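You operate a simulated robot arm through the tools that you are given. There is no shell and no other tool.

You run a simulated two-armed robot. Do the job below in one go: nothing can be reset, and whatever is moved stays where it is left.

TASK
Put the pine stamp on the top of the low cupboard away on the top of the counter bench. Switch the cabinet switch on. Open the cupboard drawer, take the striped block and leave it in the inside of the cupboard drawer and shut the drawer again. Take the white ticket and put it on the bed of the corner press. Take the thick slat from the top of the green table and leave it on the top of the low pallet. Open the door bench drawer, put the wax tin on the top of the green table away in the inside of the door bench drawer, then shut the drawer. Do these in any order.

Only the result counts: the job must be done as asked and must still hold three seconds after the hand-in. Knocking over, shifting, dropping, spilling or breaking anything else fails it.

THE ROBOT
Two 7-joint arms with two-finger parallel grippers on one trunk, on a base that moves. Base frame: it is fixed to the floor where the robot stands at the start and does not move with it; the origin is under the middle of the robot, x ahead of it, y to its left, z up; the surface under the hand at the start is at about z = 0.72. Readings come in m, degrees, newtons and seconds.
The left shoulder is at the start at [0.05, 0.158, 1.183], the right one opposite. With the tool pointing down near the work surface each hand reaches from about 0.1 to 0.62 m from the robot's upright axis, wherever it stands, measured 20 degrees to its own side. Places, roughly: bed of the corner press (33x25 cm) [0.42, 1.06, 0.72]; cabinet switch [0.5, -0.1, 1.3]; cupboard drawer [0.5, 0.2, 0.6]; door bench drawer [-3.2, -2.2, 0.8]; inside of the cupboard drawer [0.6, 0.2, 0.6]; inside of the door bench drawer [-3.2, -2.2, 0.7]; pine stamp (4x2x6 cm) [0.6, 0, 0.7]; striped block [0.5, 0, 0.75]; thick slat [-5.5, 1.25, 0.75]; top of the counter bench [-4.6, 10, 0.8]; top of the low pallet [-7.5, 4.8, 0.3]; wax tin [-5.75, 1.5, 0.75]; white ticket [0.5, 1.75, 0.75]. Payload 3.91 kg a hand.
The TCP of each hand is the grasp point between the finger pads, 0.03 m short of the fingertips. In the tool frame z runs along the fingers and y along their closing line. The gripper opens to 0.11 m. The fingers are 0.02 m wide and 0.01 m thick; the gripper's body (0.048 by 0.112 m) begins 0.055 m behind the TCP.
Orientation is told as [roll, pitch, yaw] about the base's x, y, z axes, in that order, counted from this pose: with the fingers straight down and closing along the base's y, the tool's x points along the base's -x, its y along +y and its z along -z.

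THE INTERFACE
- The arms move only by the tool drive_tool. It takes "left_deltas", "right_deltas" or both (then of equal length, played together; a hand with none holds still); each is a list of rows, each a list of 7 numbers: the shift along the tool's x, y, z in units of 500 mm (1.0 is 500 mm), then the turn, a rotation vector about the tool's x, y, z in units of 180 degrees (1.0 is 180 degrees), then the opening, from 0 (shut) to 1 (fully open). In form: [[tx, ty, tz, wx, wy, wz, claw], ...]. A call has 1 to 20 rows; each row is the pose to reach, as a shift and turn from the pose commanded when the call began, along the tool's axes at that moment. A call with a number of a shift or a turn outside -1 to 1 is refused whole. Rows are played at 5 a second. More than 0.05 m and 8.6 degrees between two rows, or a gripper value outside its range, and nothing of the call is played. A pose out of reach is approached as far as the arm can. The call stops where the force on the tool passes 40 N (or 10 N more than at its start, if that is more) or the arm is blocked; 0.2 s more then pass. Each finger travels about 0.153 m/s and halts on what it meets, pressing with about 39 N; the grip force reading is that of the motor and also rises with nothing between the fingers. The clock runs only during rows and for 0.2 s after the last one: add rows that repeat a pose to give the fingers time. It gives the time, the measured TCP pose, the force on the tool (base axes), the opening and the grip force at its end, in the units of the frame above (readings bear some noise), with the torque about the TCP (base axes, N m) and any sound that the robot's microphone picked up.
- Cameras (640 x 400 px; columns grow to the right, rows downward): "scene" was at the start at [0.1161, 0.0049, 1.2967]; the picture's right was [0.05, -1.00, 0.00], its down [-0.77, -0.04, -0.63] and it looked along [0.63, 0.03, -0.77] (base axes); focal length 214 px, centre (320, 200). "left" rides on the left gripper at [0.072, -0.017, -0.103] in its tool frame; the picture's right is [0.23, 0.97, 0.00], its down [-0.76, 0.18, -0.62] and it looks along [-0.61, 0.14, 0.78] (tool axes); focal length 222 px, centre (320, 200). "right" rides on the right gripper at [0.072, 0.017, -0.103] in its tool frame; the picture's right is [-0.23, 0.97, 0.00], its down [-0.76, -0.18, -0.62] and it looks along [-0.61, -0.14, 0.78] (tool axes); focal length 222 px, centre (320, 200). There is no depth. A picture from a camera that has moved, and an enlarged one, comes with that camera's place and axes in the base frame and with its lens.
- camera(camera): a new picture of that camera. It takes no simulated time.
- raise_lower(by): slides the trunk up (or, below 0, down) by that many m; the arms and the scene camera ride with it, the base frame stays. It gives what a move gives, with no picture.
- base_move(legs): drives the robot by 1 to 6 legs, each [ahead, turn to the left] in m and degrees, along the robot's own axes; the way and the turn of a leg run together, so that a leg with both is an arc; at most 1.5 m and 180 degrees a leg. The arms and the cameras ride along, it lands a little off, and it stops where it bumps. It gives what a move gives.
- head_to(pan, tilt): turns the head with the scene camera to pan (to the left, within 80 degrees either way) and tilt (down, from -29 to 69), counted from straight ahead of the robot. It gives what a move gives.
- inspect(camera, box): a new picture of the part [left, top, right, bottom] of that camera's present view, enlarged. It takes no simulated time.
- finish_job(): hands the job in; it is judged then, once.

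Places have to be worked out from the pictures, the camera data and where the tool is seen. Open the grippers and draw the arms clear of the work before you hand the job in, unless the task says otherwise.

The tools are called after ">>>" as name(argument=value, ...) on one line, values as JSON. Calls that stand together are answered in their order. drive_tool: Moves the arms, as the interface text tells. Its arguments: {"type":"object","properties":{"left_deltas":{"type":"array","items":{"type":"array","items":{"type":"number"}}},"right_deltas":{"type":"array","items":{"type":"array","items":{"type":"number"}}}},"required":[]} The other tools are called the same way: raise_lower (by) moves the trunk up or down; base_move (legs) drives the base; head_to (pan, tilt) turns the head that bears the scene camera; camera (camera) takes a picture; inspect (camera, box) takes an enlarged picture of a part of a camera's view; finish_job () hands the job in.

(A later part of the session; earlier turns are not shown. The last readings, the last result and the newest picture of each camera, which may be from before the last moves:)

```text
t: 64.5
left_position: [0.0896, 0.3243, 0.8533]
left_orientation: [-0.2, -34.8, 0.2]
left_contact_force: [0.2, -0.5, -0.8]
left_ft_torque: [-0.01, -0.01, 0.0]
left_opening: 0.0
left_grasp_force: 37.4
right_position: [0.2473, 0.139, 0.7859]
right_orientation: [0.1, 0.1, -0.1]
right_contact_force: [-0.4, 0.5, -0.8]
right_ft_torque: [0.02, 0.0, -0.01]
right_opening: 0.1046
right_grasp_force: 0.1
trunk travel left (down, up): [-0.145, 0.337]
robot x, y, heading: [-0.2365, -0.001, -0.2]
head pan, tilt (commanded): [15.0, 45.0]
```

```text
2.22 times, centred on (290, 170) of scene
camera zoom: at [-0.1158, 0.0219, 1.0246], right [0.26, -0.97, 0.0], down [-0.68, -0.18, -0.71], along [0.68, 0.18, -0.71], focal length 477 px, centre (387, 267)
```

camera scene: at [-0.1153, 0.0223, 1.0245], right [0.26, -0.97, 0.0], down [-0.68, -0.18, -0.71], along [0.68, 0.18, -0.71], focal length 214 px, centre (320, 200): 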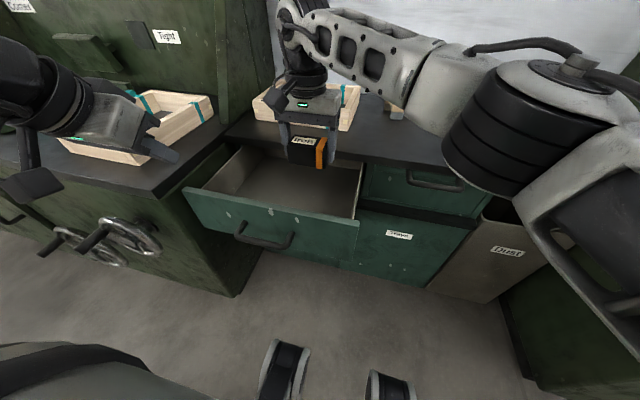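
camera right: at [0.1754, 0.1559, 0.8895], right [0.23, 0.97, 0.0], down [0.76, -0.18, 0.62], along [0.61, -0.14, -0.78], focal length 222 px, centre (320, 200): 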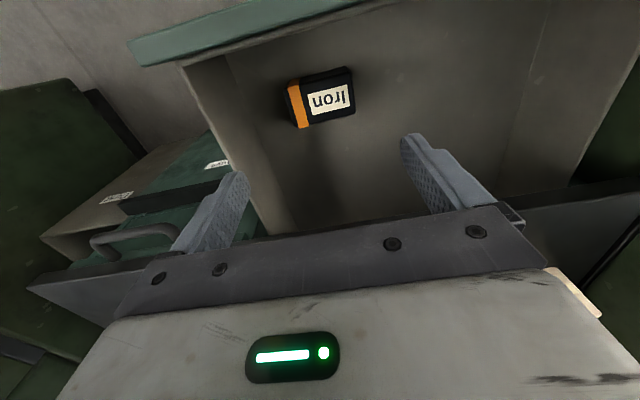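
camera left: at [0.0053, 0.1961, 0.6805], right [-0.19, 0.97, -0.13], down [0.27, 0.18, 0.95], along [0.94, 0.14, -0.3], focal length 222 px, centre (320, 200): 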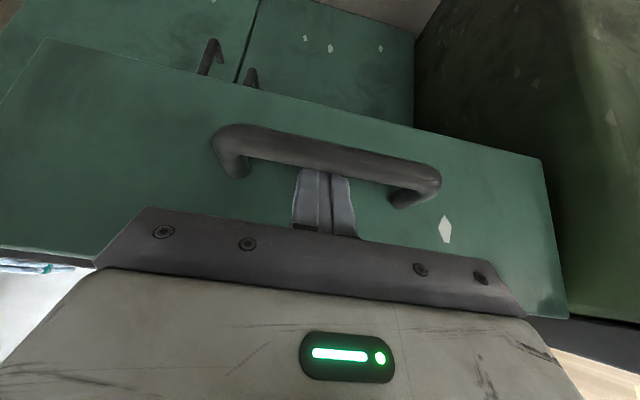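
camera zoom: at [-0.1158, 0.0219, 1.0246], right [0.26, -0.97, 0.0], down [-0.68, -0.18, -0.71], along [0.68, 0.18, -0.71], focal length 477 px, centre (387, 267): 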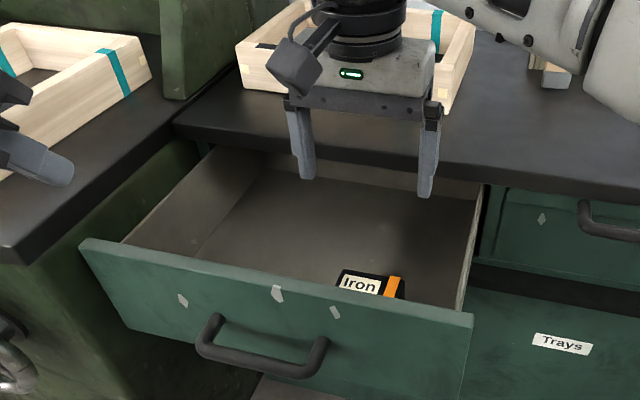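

The Iron block lies in the drawer. I retract the right hand to its own side, then back the base off to push the drawer shut with the left hand.

>>> drive_tool(right_deltas=[[0.02, -0.08, -0.04, 0, 0, 0, 0.95], [0.04, -0.16, -0.08, 0, 0, 0, 0.95], [0.08, -0.24, -0.12, 0, 0, 0, 0.95], [0.12, -0.32, -0.16, 0, 0, 0, 0.95], [0.16, -0.4, -0.2, 0, 0, 0, 0.95], [0.2, -0.48, -0.2, 0, 0, 0, 0.95], [0.22, -0.56, -0.2, 0, 0, 0, 0.95], [0.22, -0.64, -0.2, 0, 0, 0, 0.95]])

>>> base_move(legs=[[-0.12, 0]])

>>> camera(camera="left")

>>> camera(camera="scene")

```text
t: 66.3
left_position: [0.0887, 0.3248, 0.8512]
left_orientation: [-0.2, -34.7, 0.2]
left_contact_force: [-0.1, 0.2, -0.4]
left_ft_torque: [-0.01, 0.02, 0.03]
left_opening: 0.0
left_grasp_force: 37.8
right_position: [0.1364, -0.1801, 0.8846]
right_orientation: [0.1, 0.0, -0.1]
right_contact_force: [-0.6, -0.5, 0.5]
right_ft_torque: [-0.01, 0.0, 0.0]
right_opening: 0.104
right_grasp_force: 0.0
trunk travel left (down, up): [-0.145, 0.337]
robot x, y, heading: [-0.2305, 0.0025, 0.3]
head pan, tilt (commanded): [15.0, 45.0]
```

```text
t: 67.5
left_position: [-0.032, 0.324, 0.8525]
left_orientation: [-0.3, -34.7, 0.1]
left_contact_force: [-0.3, -0.2, -0.1]
left_ft_torque: [-0.03, -0.01, 0.01]
left_opening: 0.0
left_grasp_force: 38.1
right_position: [0.0163, -0.1811, 0.8836]
right_orientation: [-0.1, 0.0, 0.0]
right_contact_force: [0.2, 0.6, 0.0]
right_ft_torque: [-0.03, 0.02, 0.03]
right_opening: 0.1045
right_grasp_force: 0.1
trunk travel left (down, up): [-0.145, 0.337]
robot x, y, heading: [-0.3552, 0.001, -0.0]
head pan, tilt (commanded): [15.0, 45.0]
```

```text
taken
camera left: at [-0.1499, 0.3068, 0.8961], right [-0.19, 0.97, -0.13], down [0.27, 0.18, 0.95], along [0.94, 0.14, -0.3], focal length 222 px, centre (320, 200)
```

left: 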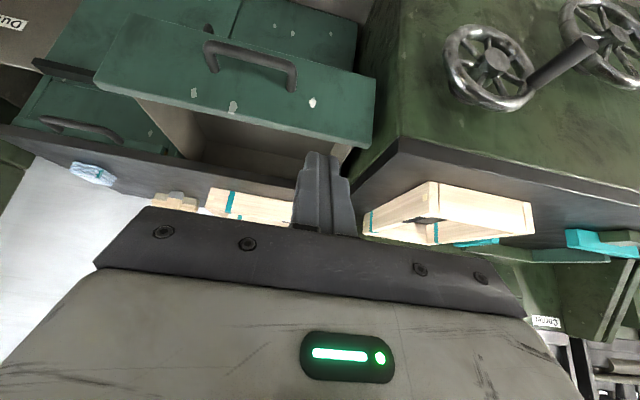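

```text
taken
camera scene: at [-0.2362, 0.0222, 1.0246], right [0.26, -0.97, 0.0], down [-0.68, -0.18, -0.71], along [0.68, 0.18, -0.71], focal length 214 px, centre (320, 200)
```

scene: 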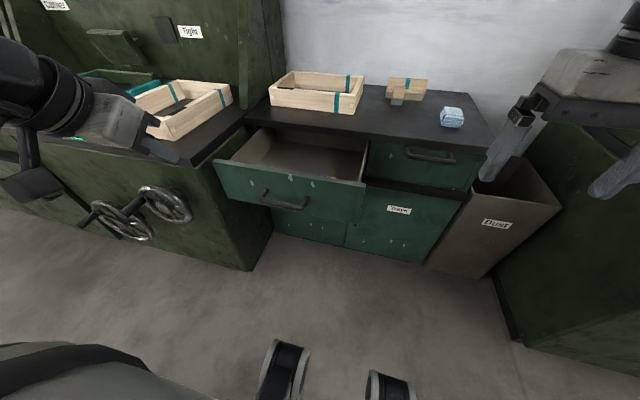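

The bar is re-measured at (0.117, 0.216, 0.616), as expected. I bring the left fingers to the pre-insert point above the handle again.

>>> drive_tool(left_deltas=[[-0.0028, -0.0367, 0.0624, 0, 0, 0, 0], [-0.0056, -0.0733, 0.1249, 0, 0, 0, 0], [-0.0084, -0.11, 0.1873, 0, 0, 0, 0], [-0.0112, -0.1467, 0.2497, 0, 0, 0, 0], [-0.014, -0.1833, 0.3122, 0, 0, 0, 0], [-0.0168, -0.218, 0.3746, 0, 0, 0, 0], [-0.0168, -0.218, 0.3746, 0, 0, 0, 0]])

>>> camera(camera="left")

```text
t: 69.1
left_position: [0.0818, 0.2152, 0.7038]
left_orientation: [-0.2, -34.7, 0.1]
left_contact_force: [0.6, 0.0, 0.1]
left_ft_torque: [0.0, 0.01, 0.0]
left_opening: 0.0
left_grasp_force: 37.7
left hand out of reach, approached as far as the arm can: row 1
right_position: [0.0157, -0.1797, 0.8848]
right_orientation: [-0.1, 0.1, -0.1]
right_contact_force: [0.1, 0.2, 0.7]
right_ft_torque: [-0.02, 0.0, 0.03]
right_opening: 0.1045
right_grasp_force: 0.0
trunk travel left (down, up): [-0.145, 0.337]
robot x, y, heading: [-0.3533, 0.0001, -0.2]
head pan, tilt (commanded): [15.0, 45.0]
```

```text
taken
camera left: at [-0.0369, 0.1976, 0.7476], right [-0.19, 0.97, -0.13], down [0.27, 0.18, 0.95], along [0.94, 0.14, -0.3], focal length 222 px, centre (320, 200)
```

left: 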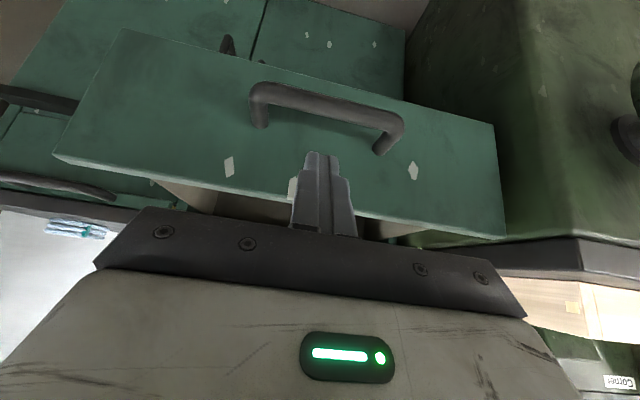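

Aligned behind the bar's line. I insert the fingers, then push forward along +x.

>>> drive_tool(left_deltas=[[0, 0, 0.04, 0, 0, 0, 0], [0, 0, 0.08, 0, 0, 0, 0], [0, 0, 0.12, 0, 0, 0, 0], [0, 0, 0.15, 0, 0, 0, 0], [0, 0, 0.158, 0, 0, 0, 0], [0, 0, 0.158, 0, 0, 0, 0]])

>>> camera(camera="left")

```text
t: 70.5
left_position: [0.1277, 0.2156, 0.6387]
left_orientation: [-0.2, -34.6, 0.2]
left_contact_force: [-1.8, -0.5, -0.6]
left_ft_torque: [-0.01, 0.0, 0.01]
left_opening: 0.0
left_grasp_force: 37.6
right_position: [0.017, -0.1802, 0.8852]
right_orientation: [0.0, 0.0, -0.1]
right_contact_force: [-1.0, 1.0, 0.9]
right_ft_torque: [0.0, 0.0, -0.01]
right_opening: 0.1045
right_grasp_force: 0.1
trunk travel left (down, up): [-0.145, 0.337]
robot x, y, heading: [-0.3545, 0.0002, -0.3]
head pan, tilt (commanded): [15.0, 45.0]
```

```text
taken
camera left: at [0.0088, 0.1972, 0.6827], right [-0.19, 0.97, -0.13], down [0.27, 0.18, 0.95], along [0.94, 0.14, -0.3], focal length 222 px, centre (320, 200)
```

left: 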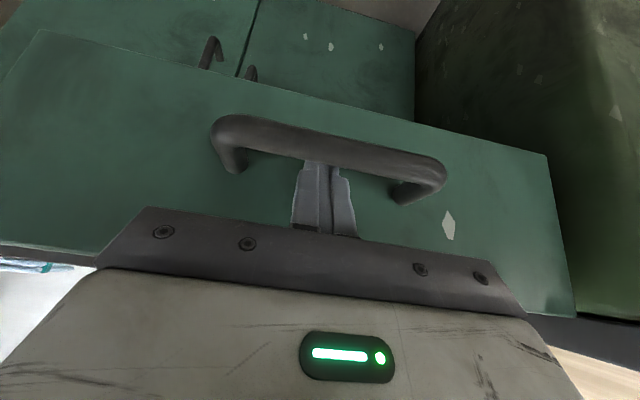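

The fingers are behind the bar. I push the drawer in smoothly along +x.

>>> drive_tool(left_deltas=[[-0.0131, 0, 0.0091, 0, 0, 0, 0], [-0.0361, 0, 0.0251, 0, 0, 0, 0], [-0.0607, 0, 0.0422, 0, 0, 0, 0], [-0.0853, 0, 0.0594, 0, 0, 0, 0], [-0.1099, 0, 0.0765, 0, 0, 0, 0], [-0.1345, 0, 0.0936, 0, 0, 0, 0], [-0.1591, 0, 0.1108, 0, 0, 0, 0], [-0.1837, 0, 0.1279, 0, 0, 0, 0], [-0.2083, 0, 0.145, 0, 0, 0, 0], [-0.2329, 0, 0.1622, 0, 0, 0, 0], [-0.2575, 0, 0.1793, 0, 0, 0, 0], [-0.2821, 0, 0.1964, 0, 0, 0, 0], [-0.3067, 0, 0.2136, 0, 0, 0, 0], [-0.328, 0, 0.2284, 0, 0, 0, 0], [-0.3444, 0, 0.2398, 0, 0, 0, 0], [-0.3575, 0, 0.249, 0, 0, 0, 0], [-0.3657, 0, 0.2547, 0, 0, 0, 0], [-0.3723, 0, 0.2592, 0, 0, 0, 0], [-0.3772, 0, 0.2627, 0, 0, 0, 0]])

>>> camera(camera="scene")

>>> camera(camera="left")

```text
t: 74.6
left_position: [0.3523, 0.215, 0.6377]
left_orientation: [-0.2, -34.1, 0.3]
left_contact_force: [-12.3, 0.7, 5.1]
left_ft_torque: [-0.03, 0.11, -0.01]
left_opening: 0.0
left_grasp_force: 37.8
right_position: [0.0152, -0.1796, 0.8844]
right_orientation: [-0.2, 0.0, 0.0]
right_contact_force: [0.3, -0.1, -0.3]
right_ft_torque: [-0.01, -0.01, 0.03]
right_opening: 0.1046
right_grasp_force: 0.1
trunk travel left (down, up): [-0.145, 0.337]
robot x, y, heading: [-0.3574, -0.0005, -0.3]
head pan, tilt (commanded): [15.0, 45.0]
stopped in row 19 (left hand): the force on the tool passed its limit at 41 N (the readings are from after the stop); the commanded pose is now the measured one
```

```text
taken
camera scene: at [-0.2383, 0.0222, 1.0248], right [0.26, -0.97, 0.0], down [-0.68, -0.18, -0.71], along [0.68, 0.18, -0.71], focal length 214 px, centre (320, 200)
```

scene: 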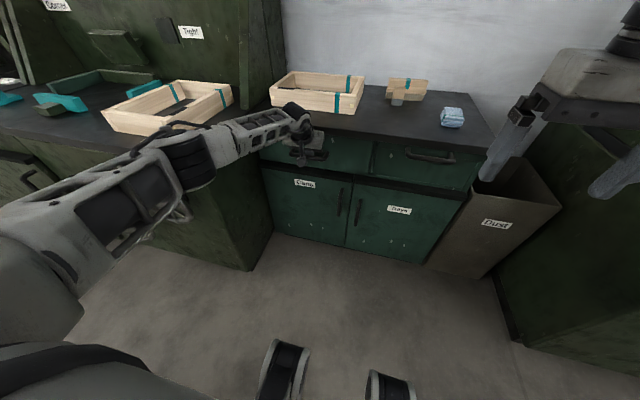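

```text
taken
camera left: at [0.2348, 0.1968, 0.6819], right [-0.19, 0.97, -0.13], down [0.28, 0.18, 0.94], along [0.94, 0.14, -0.31], focal length 222 px, centre (320, 200)
```

left: 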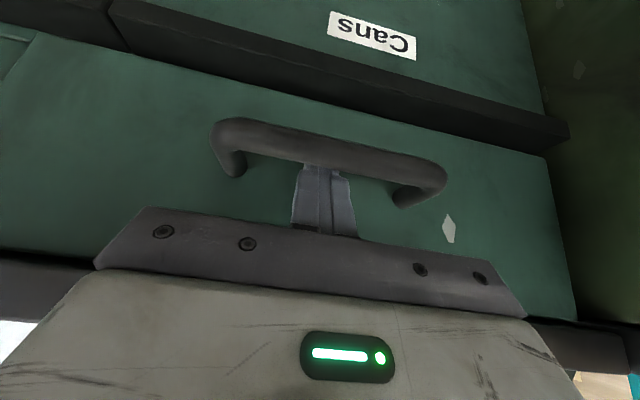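

The drawer is back at its closed stop (TCP x 0.352, same as before opening). I withdraw the left fingers along their axis and then pull the arm back.

>>> drive_tool(left_deltas=[[0, 0, -0.02, 0, 0, 0, 0], [0, 0, -0.06, 0, 0, 0, 0], [0, 0, -0.11, 0, 0, 0, 0], [0, 0, -0.17, 0, 0, 0, 0], [0, 0, -0.24, 0, 0, 0, 0], [0.04, 0, -0.32, 0, 0, 0, 0], [0.08, 0, -0.4, 0, 0, 0, 0.3]])

>>> camera(camera="scene")

```text
t: 76.2
left_position: [0.2083, 0.2129, 0.7764]
left_orientation: [-0.1, -34.1, 0.3]
left_contact_force: [0.1, 0.6, 0.2]
left_ft_torque: [-0.03, 0.01, -0.03]
left_opening: 0.0331
left_grasp_force: 0.0
right_position: [0.0149, -0.1801, 0.8841]
right_orientation: [0.0, 0.1, 0.0]
right_contact_force: [-0.7, -0.1, 1.3]
right_ft_torque: [-0.03, 0.01, 0.01]
right_opening: 0.1047
right_grasp_force: 0.0
trunk travel left (down, up): [-0.145, 0.337]
robot x, y, heading: [-0.3505, 0.0033, -0.1]
head pan, tilt (commanded): [15.0, 45.0]
```

```text
taken
camera scene: at [-0.2369, 0.0223, 1.0246], right [0.26, -0.97, 0.0], down [-0.68, -0.18, -0.71], along [0.68, 0.18, -0.71], focal length 214 px, centre (320, 200)
```

scene: 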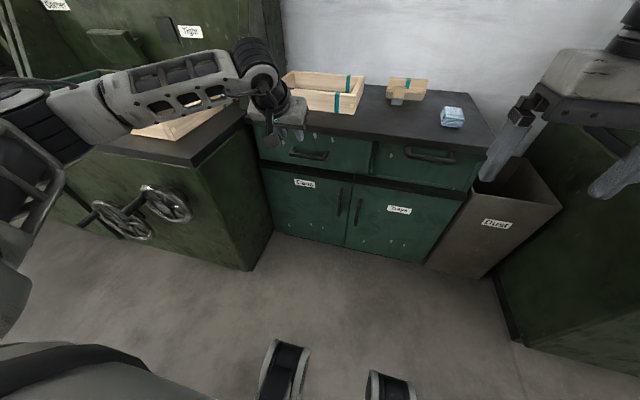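

Drawer shut with the block inside. I return the left hand to its downward travel pose and raise the trunk before going for the stamp.

>>> drive_tool(left_deltas=[[0.0495, 0.003, -0.0577, 0, 0.0317, 0, 0.5], [0.099, 0.007, -0.1153, 0, 0.0633, 0, 1], [0.1485, 0.01, -0.173, 0, 0.095, 0, 1], [0.198, 0.013, -0.2307, 0, 0.1267, 0, 1], [0.2475, 0.017, -0.2883, 0, 0.1583, 0, 1], [0.297, 0.02, -0.346, 0, 0.19, 0, 1]])

>>> raise_lower(by=0.16)

>>> base_move(legs=[[0.38, 0]])

>>> head_to(pan=0, tilt=45)

>>> camera(camera="scene")

```text
t: 77.6
left_position: [-0.0127, 0.2239, 0.8398]
left_orientation: [-0.1, 0.2, 0.1]
left_contact_force: [-0.6, -0.1, 1.3]
left_ft_torque: [0.01, 0.01, 0.02]
left_opening: 0.1098
left_grasp_force: 0.0
right_position: [0.0163, -0.1793, 0.8851]
right_orientation: [0.1, 0.1, -0.2]
right_contact_force: [0.1, -0.3, -0.6]
right_ft_torque: [0.02, -0.02, -0.01]
right_opening: 0.1046
right_grasp_force: 0.1
trunk travel left (down, up): [-0.145, 0.337]
robot x, y, heading: [-0.3541, -0.0026, -0.3]
head pan, tilt (commanded): [15.0, 45.0]
```

```text
t: 79.5
left_position: [-0.0112, 0.2234, 0.9984]
left_orientation: [-0.1, 0.1, 0.1]
left_contact_force: [-0.9, 0.1, -0.1]
left_ft_torque: [-0.02, -0.02, 0.01]
left_opening: 0.1099
left_grasp_force: 0.0
right_position: [0.015, -0.1804, 1.0443]
right_orientation: [0.0, 0.1, -0.2]
right_contact_force: [-0.3, 0.7, 0.1]
right_ft_torque: [0.0, -0.01, -0.02]
right_opening: 0.1046
right_grasp_force: 0.1
trunk travel left (down, up): [-0.305, 0.177]
robot x, y, heading: [-0.3537, 0.0001, -0.1]
head pan, tilt (commanded): [15.0, 45.0]
```

```text
t: 81.9
left_position: [0.3732, 0.2236, 0.9984]
left_orientation: [0.0, 0.1, 0.2]
left_contact_force: [0.5, -0.4, 0.2]
left_ft_torque: [-0.04, 0.01, 0.0]
left_opening: 0.1099
left_grasp_force: 0.0
right_position: [0.4007, -0.1793, 1.0451]
right_orientation: [0.0, 0.1, 0.0]
right_contact_force: [0.4, 1.2, 0.4]
right_ft_torque: [-0.01, 0.0, -0.01]
right_opening: 0.1044
right_grasp_force: 0.0
trunk travel left (down, up): [-0.305, 0.177]
robot x, y, heading: [0.0302, 0.001, 0.2]
head pan, tilt (commanded): [15.0, 45.0]
```

```text
t: 82.7
left_position: [0.3724, 0.2243, 0.9991]
left_orientation: [-0.2, 0.2, 0.2]
left_contact_force: [-0.4, 0.9, -0.6]
left_ft_torque: [-0.02, 0.0, -0.03]
left_opening: 0.1104
left_grasp_force: 0.0
right_position: [0.4, -0.1788, 1.0452]
right_orientation: [-0.1, 0.2, 0.0]
right_contact_force: [-1.4, -0.2, -0.1]
right_ft_torque: [0.0, -0.02, -0.02]
right_opening: 0.1044
right_grasp_force: 0.1
trunk travel left (down, up): [-0.305, 0.177]
robot x, y, heading: [0.0261, -0.0016, -0.1]
head pan, tilt (commanded): [0.0, 45.0]
```

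```text
taken
camera scene: at [0.1501, 0.0012, 1.1846], right [0.0, -1.0, 0.0], down [-0.71, 0.0, -0.71], along [0.71, 0.0, -0.71], focal length 214 px, centre (320, 200)
```

scene: 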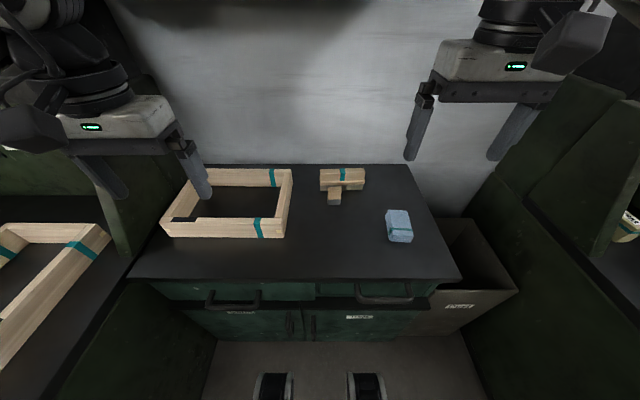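

Robot at x≈0.03. I move the right hand to about (0.52, -0.05, 0.95) to look at the stamp from above.

>>> drive_tool(right_deltas=[[-0.048, 0.0516, 0.038, 0, 0, 0, 0.8], [-0.096, 0.1032, 0.076, 0, 0, 0, 0.6], [-0.144, 0.1548, 0.114, 0, 0, 0, 0.6], [-0.192, 0.2064, 0.152, 0, 0, 0, 0.6], [-0.24, 0.258, 0.19, 0, 0, 0, 0.6], [-0.24, 0.258, 0.19, 0, 0, 0, 0.6]])

>>> camera(camera="right")

>>> inspect(camera="scene", box=[300, 155, 420, 255])

```text
t: 84.1
left_position: [0.3721, 0.2241, 0.9993]
left_orientation: [-0.2, 0.1, 0.2]
left_contact_force: [-0.8, 0.0, 0.0]
left_ft_torque: [0.01, 0.01, -0.01]
left_opening: 0.1099
left_grasp_force: 0.0
right_position: [0.5215, -0.0501, 0.9493]
right_orientation: [-0.1, 0.0, 0.0]
right_contact_force: [0.0, -0.7, 1.3]
right_ft_torque: [0.0, 0.01, 0.0]
right_opening: 0.0661
right_grasp_force: 0.1
trunk travel left (down, up): [-0.305, 0.177]
robot x, y, heading: [0.0301, -0.0015, 0.1]
head pan, tilt (commanded): [0.0, 45.0]
```

```text
taken
camera right: at [0.449, -0.033, 1.054], right [0.23, 0.97, 0.0], down [0.76, -0.18, 0.62], along [0.61, -0.14, -0.78], focal length 222 px, centre (320, 200)
```

right: 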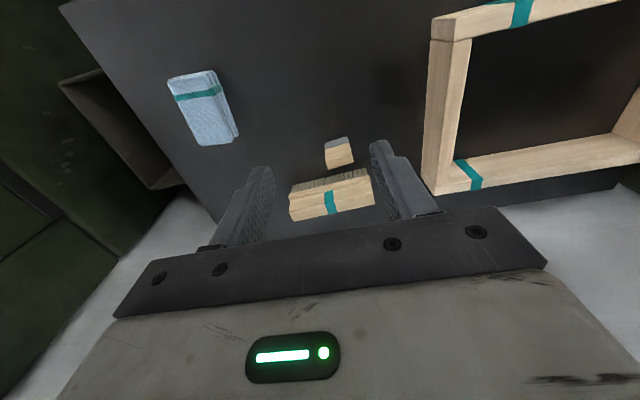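

```text
4.00 times, centred on (360, 205) of scene
camera zoom: at [0.1501, 0.0011, 1.1846], right [0.0, -1.0, 0.0], down [-0.71, 0.0, -0.71], along [0.71, 0.0, -0.71], focal length 858 px, centre (160, 180)
```

zoom: 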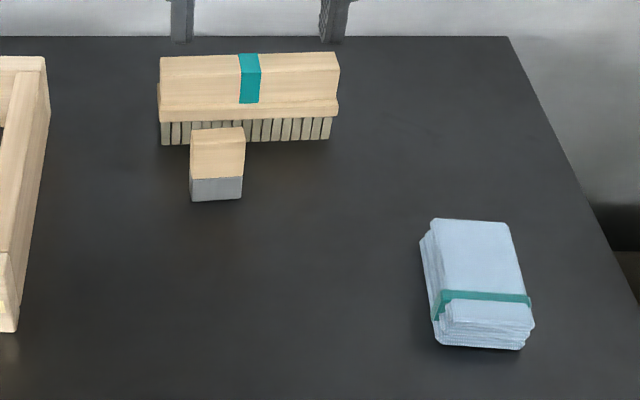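

I zoom in on the stamp to tell whether it stands or lies.

>>> inspect(camera="scene", box=[325, 180, 375, 212])

>>> inspect(camera="right", box=[280, 120, 390, 220])

```text
12.50 times, centred on (350, 196) of scene
camera zoom: at [0.1501, 0.0011, 1.1846], right [0.0, -1.0, 0.0], down [-0.71, 0.0, -0.71], along [0.71, 0.0, -0.71], focal length 2681 px, centre (-55, 250)
```

zoom: 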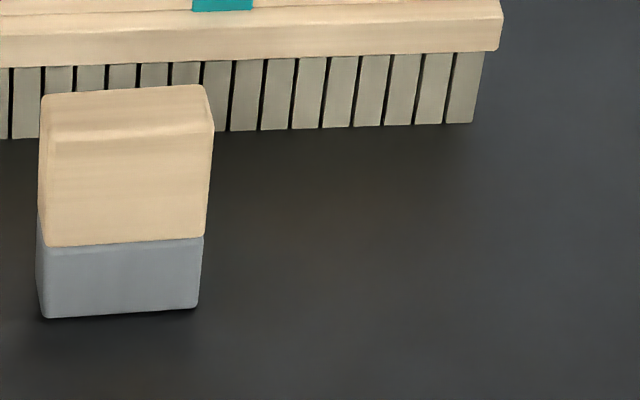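

```text
4.00 times, centred on (335, 170) of right
camera zoom: at [0.449, -0.033, 1.054], right [0.23, 0.97, 0.0], down [0.76, -0.18, 0.62], along [0.61, -0.14, -0.78], focal length 888 px, centre (260, 320)
```

zoom: 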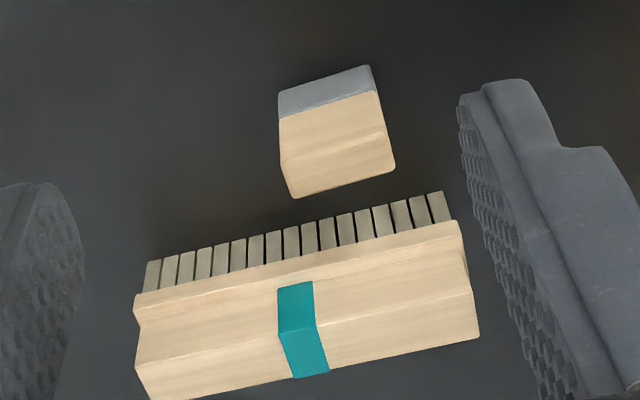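

The stamp stands upright (grey rubber base down), centre about (0.604, -0.041), yaw ≈ +4.5°, with the brush 3–4 cm behind it. I move the right hand above it at z≈0.85.

>>> drive_tool(right_deltas=[[-0.033, 0.004, 0.05, 0, 0, -0.008, 0.7], [-0.066, 0.008, 0.1, 0, 0, -0.016, 0.7], [-0.099, 0.012, 0.15, 0, 0, -0.025, 0.7], [-0.132, 0.016, 0.18, 0, 0, -0.025, 0.7], [-0.165, 0.018, 0.2, 0, 0, -0.025, 0.7], [-0.165, 0.018, 0.2, 0, 0, -0.025, 0.7]])

>>> camera(camera="right")

>>> camera(camera="scene")

```text
t: 85.5
left_position: [0.373, 0.2237, 0.9979]
left_orientation: [-0.2, 0.1, 0.2]
left_contact_force: [-0.3, -0.8, 0.9]
left_ft_torque: [0.0, -0.02, 0.01]
left_opening: 0.1099
left_grasp_force: 0.1
right_position: [0.6034, -0.0409, 0.8485]
right_orientation: [0.0, 0.2, 4.6]
right_contact_force: [0.2, 0.5, -0.4]
right_ft_torque: [0.0, -0.01, 0.01]
right_opening: 0.077
right_grasp_force: 0.0
trunk travel left (down, up): [-0.305, 0.177]
robot x, y, heading: [0.0238, 0.0014, 0.2]
head pan, tilt (commanded): [0.0, 45.0]
```

```text
taken
camera right: at [0.5298, -0.0299, 0.9535], right [0.15, 0.99, 0.0], down [0.77, -0.12, 0.62], along [0.62, -0.09, -0.78], focal length 222 px, centre (320, 200)
```

right: 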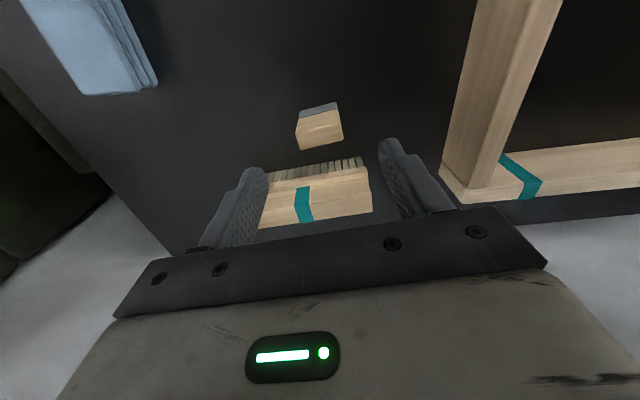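

```text
taken
camera scene: at [0.1501, 0.0011, 1.1846], right [0.0, -1.0, 0.0], down [-0.71, 0.0, -0.71], along [0.71, 0.0, -0.71], focal length 214 px, centre (320, 200)
```

scene: 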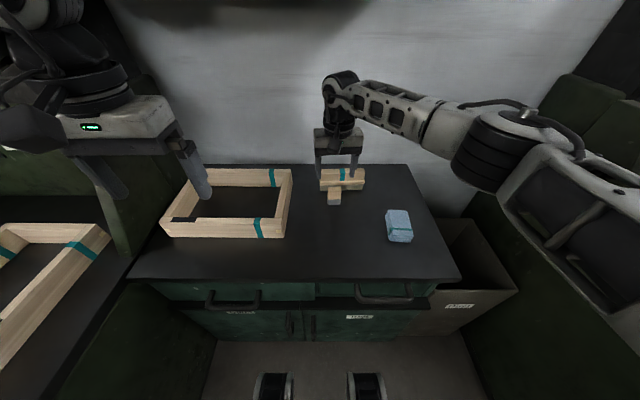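

Projection matches the picture. I descend to TCP z≈0.758 and close on the stamp.

>>> drive_tool(right_deltas=[[0, 0, 0.05, 0, 0, 0, 0.7], [0, 0, 0.1, 0, 0, 0, 0.7], [0, 0, 0.15, 0, 0, 0, 0.7], [0, 0, 0.175, 0, 0, 0, 0.7], [0, 0, 0.181, 0, 0, 0, 0.7], [0, 0, 0.181, 0, 0, 0, 0.2], [0, 0, 0.181, 0, 0, 0, 0.2], [0, 0, 0.181, 0, 0, 0, 0.2]])

>>> camera(camera="right")

```text
t: 87.3
left_position: [0.372, 0.225, 1.0002]
left_orientation: [-0.1, 0.1, 0.2]
left_contact_force: [-1.0, 0.4, 0.3]
left_ft_torque: [-0.01, 0.03, 0.01]
left_opening: 0.1102
left_grasp_force: 0.0
right_position: [0.6021, -0.0411, 0.7591]
right_orientation: [0.0, 0.1, 4.5]
right_contact_force: [-0.8, -0.5, -0.5]
right_ft_torque: [-0.03, -0.03, -0.06]
right_opening: 0.0376
right_grasp_force: 39.4
trunk travel left (down, up): [-0.305, 0.177]
robot x, y, heading: [0.0294, -0.0034, 0.2]
head pan, tilt (commanded): [0.0, 45.0]
```

```text
taken
camera right: at [0.5292, -0.0299, 0.8633], right [0.15, 0.99, 0.0], down [0.77, -0.12, 0.62], along [0.62, -0.09, -0.78], focal length 222 px, centre (320, 200)
```

right: 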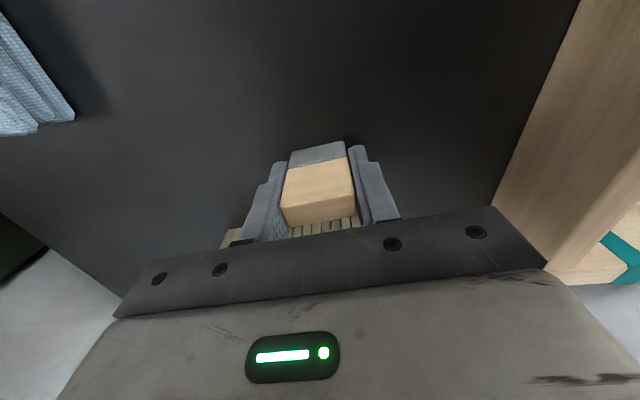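

Gripped at 37.6 mm. I lift straight up, then draw it back away from the brush and cabinet.

>>> drive_tool(right_deltas=[[0, 0, -0.02, 0, 0, 0, 0.2], [0, 0, -0.08, 0, 0, 0, 0.2], [0, 0, -0.15, 0, 0, 0, 0.2], [0.06, -0.02, -0.19, 0, 0, 0.008, 0.2], [0.14, -0.05, -0.22, 0, 0, 0.016, 0.2], [0.22, -0.09, -0.26, 0, 0, 0.025, 0.2], [0.3, -0.14, -0.3, 0, 0, 0.025, 0.2], [0.38, -0.19, -0.34, 0, 0, 0.025, 0.2], [0.46, -0.24, -0.38, 0, 0, 0.025, 0.2]])

>>> camera(camera="right")

>>> camera(camera="scene")

```text
refused: row 7 steps farther than a row can; nothing moved
```

```text
taken
camera right: at [0.5292, -0.0299, 0.8633], right [0.15, 0.99, 0.0], down [0.77, -0.12, 0.62], along [0.62, -0.09, -0.78], focal length 222 px, centre (320, 200)
```

right: 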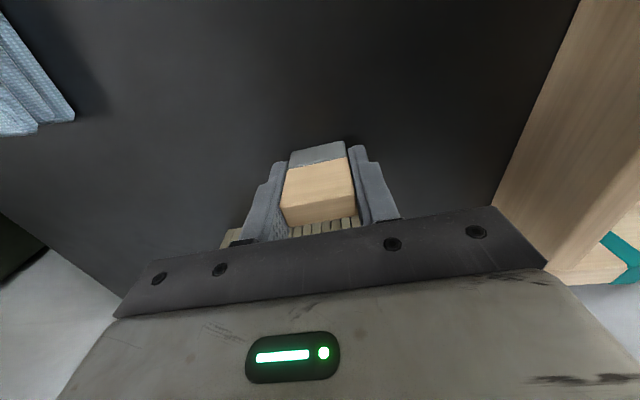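

```text
taken
camera scene: at [0.1501, 0.0011, 1.1846], right [0.0, -1.0, 0.0], down [-0.71, 0.0, -0.71], along [0.71, 0.0, -0.71], focal length 214 px, centre (320, 200)
```

scene: 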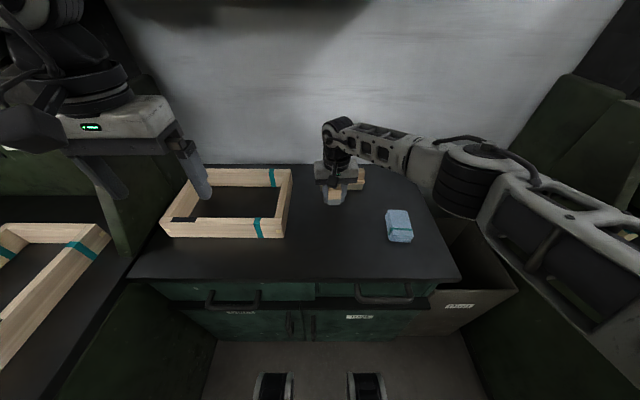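

The call was refused because a step was slightly too long; I repeat it with shorter steps.

>>> drive_tool(right_deltas=[[0, 0, -0.02, 0, 0, 0, 0.2], [0, 0, -0.08, 0, 0, 0, 0.2], [0, 0, -0.15, 0, 0, 0, 0.2], [0.05, -0.01, -0.18, 0, 0, 0.008, 0.2], [0.11, -0.03, -0.21, 0, 0, 0.016, 0.2], [0.17, -0.06, -0.24, 0, 0, 0.025, 0.2], [0.23, -0.09, -0.27, 0, 0, 0.025, 0.2], [0.3, -0.12, -0.3, 0, 0, 0.025, 0.2], [0.37, -0.16, -0.33, 0, 0, 0.025, 0.2], [0.44, -0.2, -0.36, 0, 0, 0.025, 0.2]])

>>> camera(camera="right")

>>> camera(camera="scene")

```text
t: 89.5
left_position: [0.3737, 0.2234, 0.9983]
left_orientation: [-0.1, 0.1, 0.2]
left_contact_force: [-0.6, -0.1, 0.5]
left_ft_torque: [0.04, 0.01, -0.03]
left_opening: 0.1098
left_grasp_force: 0.0
right_position: [0.3926, -0.1585, 0.9396]
right_orientation: [0.0, 0.0, 0.0]
right_contact_force: [0.0, -0.3, -1.3]
right_ft_torque: [0.01, 0.01, 0.0]
right_opening: 0.0375
right_grasp_force: 39.2
trunk travel left (down, up): [-0.305, 0.177]
robot x, y, heading: [0.03, -0.0001, 0.1]
head pan, tilt (commanded): [0.0, 45.0]
```

```text
taken
camera right: at [0.3195, -0.1419, 1.0437], right [0.23, 0.97, 0.0], down [0.76, -0.18, 0.62], along [0.61, -0.14, -0.78], focal length 222 px, centre (320, 200)
```

right: 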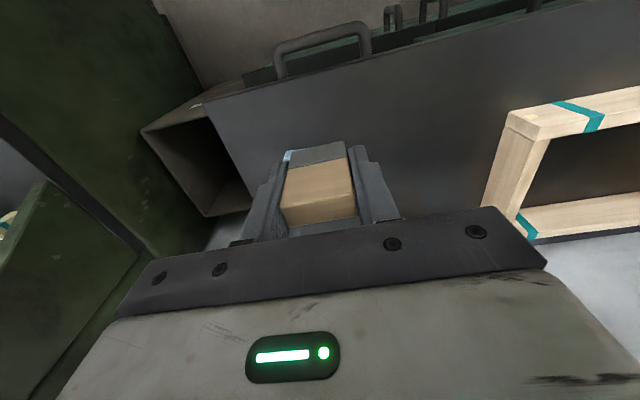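

```text
taken
camera scene: at [0.1499, 0.0009, 1.1847], right [0.0, -1.0, 0.0], down [-0.71, 0.0, -0.71], along [0.71, 0.0, -0.71], focal length 214 px, centre (320, 200)
```

scene: 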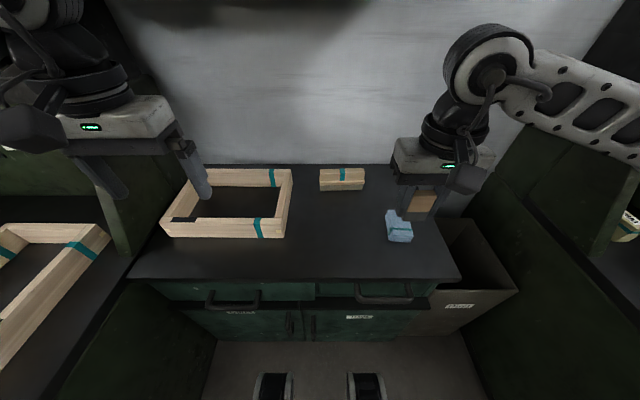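

The stamp is held and the brush and bundle stayed in place. I tuck the right hand nearer, back off 0.6 m and raise the trunk, then look left toward the corner press and ticket.

>>> drive_tool(right_deltas=[[0.03, -0.02, -0.05, 0, 0, 0, 0.2], [0.06, -0.04, -0.1, 0, 0, 0, 0.2]])

>>> base_move(legs=[[-0.6, 0]])

>>> raise_lower(by=0.12)

>>> head_to(pan=50, tilt=30)

>>> camera(camera="scene")

```text
t: 90.1
left_position: [0.3726, 0.2233, 0.9986]
left_orientation: [0.0, 0.1, 0.2]
left_contact_force: [0.5, 0.6, 0.1]
left_ft_torque: [0.0, 0.01, -0.02]
left_opening: 0.1099
left_grasp_force: 0.1
right_position: [0.3631, -0.1772, 0.9897]
right_orientation: [0.0, 0.0, 0.0]
right_contact_force: [0.4, 0.2, -0.6]
right_ft_torque: [-0.02, 0.03, 0.01]
right_opening: 0.0373
right_grasp_force: 38.8
trunk travel left (down, up): [-0.305, 0.177]
robot x, y, heading: [0.0288, -0.0009, -0.2]
head pan, tilt (commanded): [0.0, 45.0]
```

```text
t: 93.5
left_position: [-0.2227, 0.2229, 0.9998]
left_orientation: [-0.1, 0.1, -0.1]
left_contact_force: [0.7, 0.0, -0.4]
left_ft_torque: [0.01, 0.02, 0.02]
left_opening: 0.1102
left_grasp_force: 0.1
right_position: [-0.2353, -0.1774, 0.9888]
right_orientation: [0.0, 0.1, -0.3]
right_contact_force: [1.1, 0.3, -0.9]
right_ft_torque: [0.03, 0.02, -0.01]
right_opening: 0.0372
right_grasp_force: 38.9
trunk travel left (down, up): [-0.305, 0.177]
robot x, y, heading: [-0.5707, 0.0001, -0.4]
head pan, tilt (commanded): [0.0, 45.0]
```

```text
t: 95.0
left_position: [-0.2241, 0.2235, 1.1192]
left_orientation: [-0.1, 0.1, 0.0]
left_contact_force: [0.1, 0.2, -0.3]
left_ft_torque: [0.03, 0.0, 0.03]
left_opening: 0.1101
left_grasp_force: 0.1
right_position: [-0.2362, -0.1776, 1.1099]
right_orientation: [0.0, 0.1, -0.2]
right_contact_force: [-0.1, -1.1, 0.3]
right_ft_torque: [0.01, 0.0, 0.04]
right_opening: 0.0372
right_grasp_force: 39.4
trunk travel left (down, up): [-0.425, 0.057]
robot x, y, heading: [-0.5666, 0.0021, -0.5]
head pan, tilt (commanded): [0.0, 45.0]
```

```text
t: 96.1
left_position: [-0.2235, 0.2224, 1.121]
left_orientation: [-0.1, 0.1, 0.0]
left_contact_force: [0.1, 0.2, 0.2]
left_ft_torque: [0.02, 0.0, 0.0]
left_opening: 0.1102
left_grasp_force: 0.0
right_position: [-0.2362, -0.1772, 1.1089]
right_orientation: [0.0, 0.1, -0.2]
right_contact_force: [-0.3, -1.1, -1.0]
right_ft_torque: [0.02, 0.0, 0.02]
right_opening: 0.0372
right_grasp_force: 39.4
trunk travel left (down, up): [-0.425, 0.057]
robot x, y, heading: [-0.5703, 0.003, -0.5]
head pan, tilt (commanded): [50.0, 30.0]
```

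```text
taken
camera scene: at [-0.47, 0.0713, 1.3272], right [0.76, -0.65, 0.0], down [-0.32, -0.38, -0.87], along [0.56, 0.66, -0.5], focal length 214 px, centre (320, 200)
```

scene: 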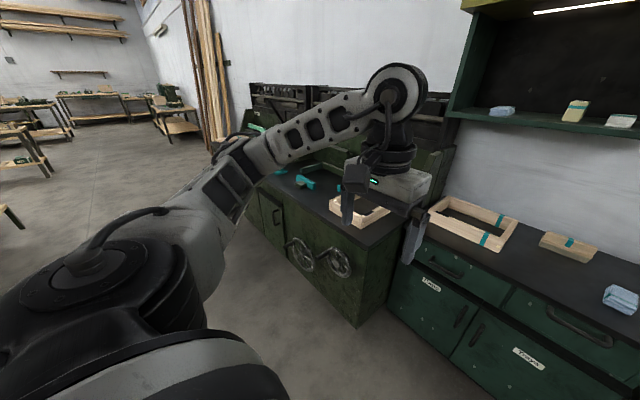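

The floor along the wall is clear. I turn left, drive 1.2 m along the wall and turn back toward the benches.

>>> base_move(legs=[[0, 90], [1.2, 0], [0, -90]])

>>> head_to(pan=0, tilt=35)

>>> camera(camera="scene")

```text
t: 109.9
left_position: [-0.2155, 1.4115, 1.119]
left_orientation: [-0.1, 0.1, -0.7]
left_contact_force: [-0.8, 1.1, -0.1]
left_ft_torque: [0.02, 0.01, 0.01]
left_opening: 0.1098
left_grasp_force: 0.0
right_position: [-0.2339, 1.0104, 1.1088]
right_orientation: [0.0, 0.1, -0.9]
right_contact_force: [-0.1, -0.8, -0.4]
right_ft_torque: [-0.01, -0.02, 0.02]
right_opening: 0.0373
right_grasp_force: 38.9
trunk travel left (down, up): [-0.425, 0.057]
robot x, y, heading: [-0.5638, 1.1955, -0.9]
head pan, tilt (commanded): [50.0, 30.0]
```

```text
t: 111.0
left_position: [-0.2157, 1.4102, 1.1189]
left_orientation: [-0.1, 0.1, -0.9]
left_contact_force: [-1.0, 0.0, -0.3]
left_ft_torque: [0.03, 0.0, -0.02]
left_opening: 0.1102
left_grasp_force: 0.1
right_position: [-0.2343, 1.01, 1.1096]
right_orientation: [0.0, 0.1, -0.9]
right_contact_force: [-0.1, 0.2, -0.6]
right_ft_torque: [0.02, 0.0, 0.0]
right_opening: 0.0375
right_grasp_force: 38.8
trunk travel left (down, up): [-0.425, 0.057]
robot x, y, heading: [-0.5636, 1.1947, -0.9]
head pan, tilt (commanded): [0.0, 35.0]
```

```text
taken
camera scene: at [-0.4357, 1.1923, 1.3195], right [-0.02, -1.0, 0.0], down [-0.57, 0.01, -0.82], along [0.82, -0.01, -0.57], focal length 214 px, centre (320, 200)
```

scene: 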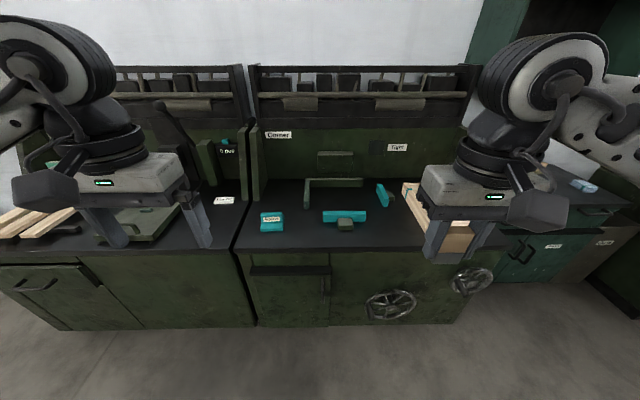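

>>> inspect(camera="scene", box=[230, 100, 440, 250])

>>> inspect(camera="scene", box=[0, 90, 260, 270])

```text
2.67 times, centred on (335, 175) of scene
camera zoom: at [-0.4357, 1.1923, 1.3195], right [-0.02, -1.0, 0.0], down [-0.57, 0.01, -0.82], along [0.82, -0.01, -0.57], focal length 572 px, centre (280, 267)
```

zoom: 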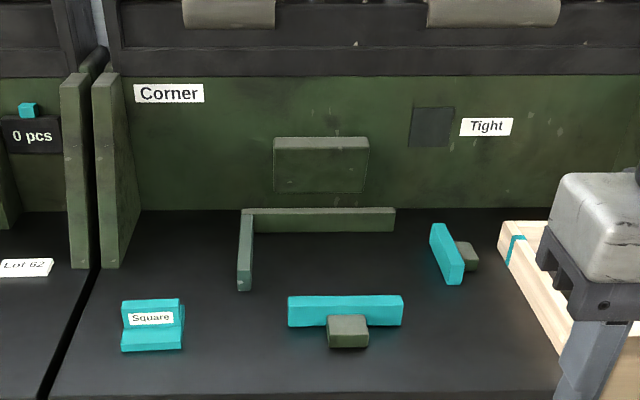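

```text
2.22 times, centred on (130, 180) of scene
camera zoom: at [-0.4357, 1.1923, 1.3195], right [-0.02, -1.0, 0.0], down [-0.57, 0.01, -0.82], along [0.82, -0.01, -0.57], focal length 477 px, centre (742, 244)
```

zoom: 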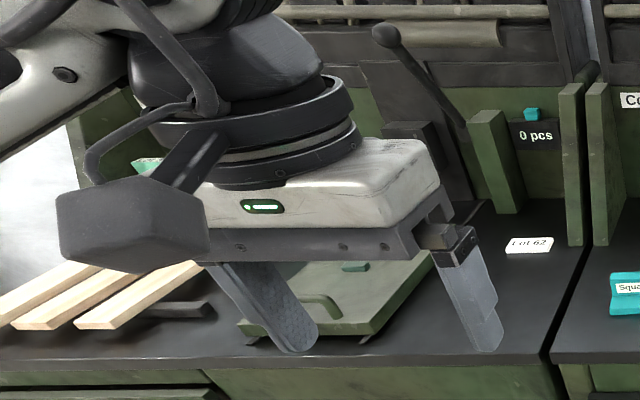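

I can read the "Corner" press bed (L-shaped fence with teal clamps) and the white "Lot 62" ticket on the neighbouring bench near (0.43, 1.65). I shift 0.3 m further along the wall so the left hand faces the ticket.

>>> base_move(legs=[[0, 90.9], [0.3, 0], [0, -90]])

>>> head_to(pan=0, tilt=40)

>>> camera(camera="scene")

```text
t: 120.8
left_position: [-0.21, 1.71, 1.1186]
left_orientation: [-0.2, 0.1, -1.5]
left_contact_force: [0.1, 0.6, 0.1]
left_ft_torque: [0.0, 0.02, 0.01]
left_opening: 0.1101
left_grasp_force: 0.0
right_position: [-0.2319, 1.3096, 1.1099]
right_orientation: [-0.1, 0.2, -1.6]
right_contact_force: [0.5, 0.3, -0.2]
right_ft_torque: [-0.01, -0.01, 0.06]
right_opening: 0.0373
right_grasp_force: 39.1
trunk travel left (down, up): [-0.425, 0.057]
robot x, y, heading: [-0.5574, 1.4963, -1.8]
head pan, tilt (commanded): [0.0, 35.0]
```

```text
t: 121.5
left_position: [-0.2095, 1.7109, 1.1187]
left_orientation: [-0.2, 0.1, -1.4]
left_contact_force: [-1.1, -0.1, -0.1]
left_ft_torque: [-0.03, 0.01, 0.01]
left_opening: 0.1099
left_grasp_force: 0.1
right_position: [-0.2315, 1.3087, 1.1094]
right_orientation: [0.0, 0.1, -1.6]
right_contact_force: [0.3, 0.8, -0.1]
right_ft_torque: [-0.01, 0.0, -0.05]
right_opening: 0.0375
right_grasp_force: 38.9
trunk travel left (down, up): [-0.425, 0.057]
robot x, y, heading: [-0.5626, 1.4991, -1.6]
head pan, tilt (commanded): [0.0, 40.0]
```

```text
taken
camera scene: at [-0.4347, 1.494, 1.3119], right [-0.03, -1.0, 0.0], down [-0.64, 0.02, -0.77], along [0.77, -0.02, -0.64], focal length 214 px, centre (320, 200)
```

scene: 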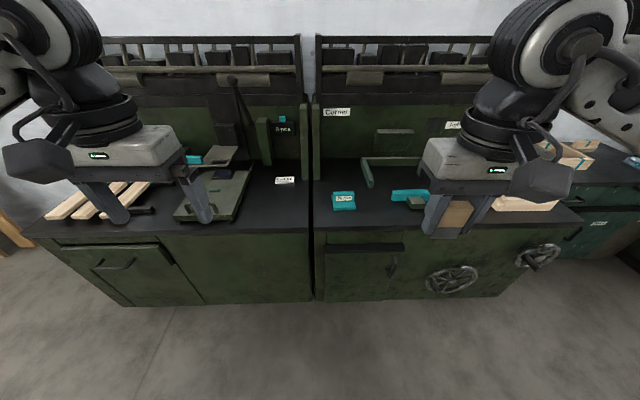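

Ticket re-measured at about (0.428, 1.645). I drive 0.33 m forward while correcting the heading, then look from the left wrist camera.

>>> base_move(legs=[[0.33, 1.6]])

>>> raise_lower(by=-0.15)

>>> camera(camera="left")

>>> camera(camera="scene")

```text
t: 123.6
left_position: [0.1139, 1.7158, 1.1189]
left_orientation: [-0.1, 0.1, 0.3]
left_contact_force: [-0.3, -0.9, -0.9]
left_ft_torque: [0.0, 0.03, -0.01]
left_opening: 0.11
left_grasp_force: 0.1
right_position: [0.1031, 1.3147, 1.1077]
right_orientation: [0.0, 0.1, 0.2]
right_contact_force: [-0.2, -0.5, -1.2]
right_ft_torque: [0.0, 0.0, 0.0]
right_opening: 0.0375
right_grasp_force: 39.6
trunk travel left (down, up): [-0.425, 0.057]
robot x, y, heading: [-0.2326, 1.4943, -0.1]
head pan, tilt (commanded): [0.0, 40.0]
```

```text
t: 125.4
left_position: [0.1128, 1.7165, 0.9689]
left_orientation: [-0.1, 0.2, 0.3]
left_contact_force: [-0.1, 0.3, -1.0]
left_ft_torque: [0.01, 0.01, -0.04]
left_opening: 0.1098
left_grasp_force: 0.0
right_position: [0.104, 1.3145, 0.9597]
right_orientation: [0.0, 0.0, 0.1]
right_contact_force: [0.2, -0.8, -0.6]
right_ft_torque: [-0.01, 0.0, -0.01]
right_opening: 0.0376
right_grasp_force: 39.7
trunk travel left (down, up): [-0.275, 0.207]
robot x, y, heading: [-0.2292, 1.4896, 0.2]
head pan, tilt (commanded): [0.0, 40.0]
```

```text
taken
camera left: at [0.0414, 1.6984, 1.0729], right [-0.23, 0.97, 0.0], down [0.76, 0.18, 0.62], along [0.61, 0.14, -0.78], focal length 222 px, centre (320, 200)
```

left: 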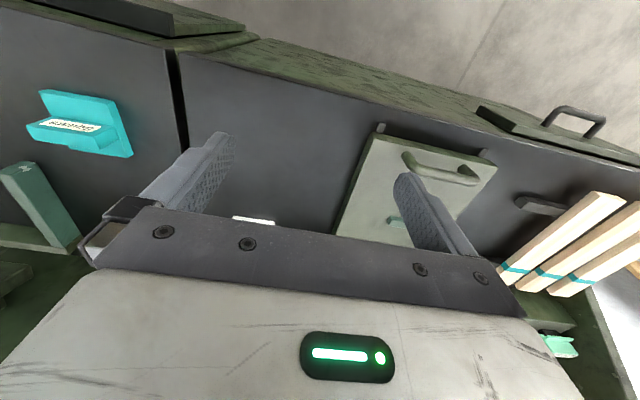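

```text
taken
camera scene: at [-0.105, 1.493, 1.162], right [0.0, -1.0, 0.0], down [-0.64, 0.0, -0.77], along [0.77, 0.0, -0.64], focal length 214 px, centre (320, 200)
```

scene: 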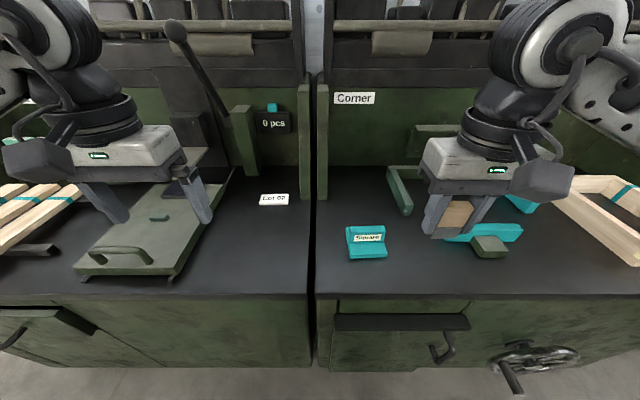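

I bring the left hand toward the ticket at about (0.36, 1.645, 0.90), staying right of the lever machine.

>>> drive_tool(left_deltas=[[-0.07, -0.024, 0.02, 0, 0, 0, 0.8], [-0.14, -0.048, 0.04, 0, 0, 0, 0.6], [-0.21, -0.072, 0.06, 0, 0, 0, 0.6], [-0.28, -0.096, 0.08, 0, 0, 0, 0.6], [-0.35, -0.12, 0.1, 0, 0, 0, 0.6], [-0.42, -0.143, 0.12, 0, 0, 0, 0.6], [-0.494, -0.143, 0.138, 0, 0, 0, 0.6], [-0.494, -0.143, 0.138, 0, 0, 0, 0.6]])

>>> camera(camera="left")

>>> camera(camera="scene")

```text
t: 127.2
left_position: [0.3616, 1.6456, 0.8981]
left_orientation: [0.0, 0.0, 0.2]
left_contact_force: [-0.6, -0.5, 0.2]
left_ft_torque: [-0.03, 0.01, 0.01]
left_opening: 0.0658
left_grasp_force: 0.0
right_position: [0.1042, 1.3143, 0.9603]
right_orientation: [0.0, 0.1, 0.1]
right_contact_force: [0.0, -0.5, -0.3]
right_ft_torque: [0.01, 0.01, -0.01]
right_opening: 0.0374
right_grasp_force: 38.8
trunk travel left (down, up): [-0.275, 0.207]
robot x, y, heading: [-0.2304, 1.4948, 0.0]
head pan, tilt (commanded): [0.0, 40.0]
```

```text
taken
camera left: at [0.2886, 1.6276, 1.003], right [-0.23, 0.97, 0.0], down [0.76, 0.18, 0.62], along [0.61, 0.14, -0.78], focal length 222 px, centre (320, 200)
```

left: 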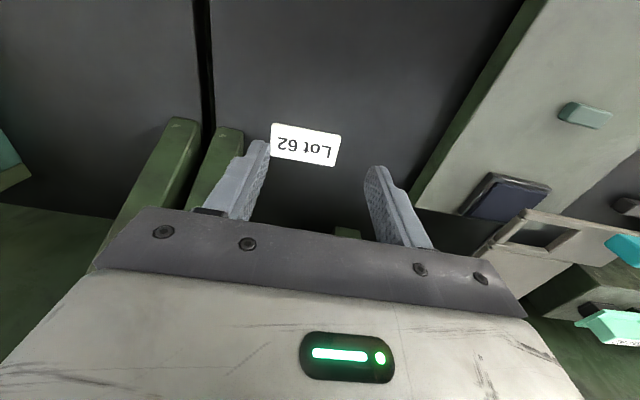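

```text
taken
camera scene: at [-0.1049, 1.493, 1.1619], right [0.0, -1.0, 0.0], down [-0.64, 0.0, -0.77], along [0.77, 0.0, -0.64], focal length 214 px, centre (320, 200)
```

scene: 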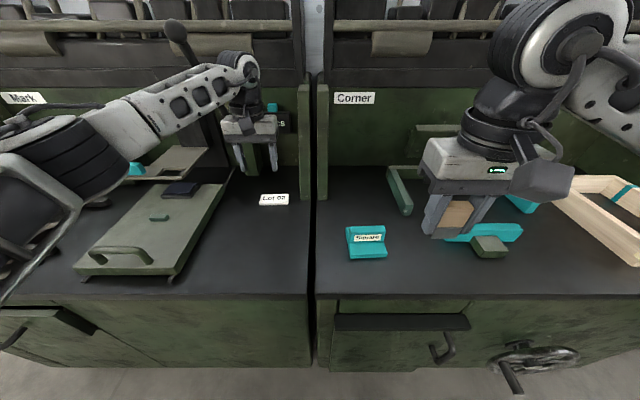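

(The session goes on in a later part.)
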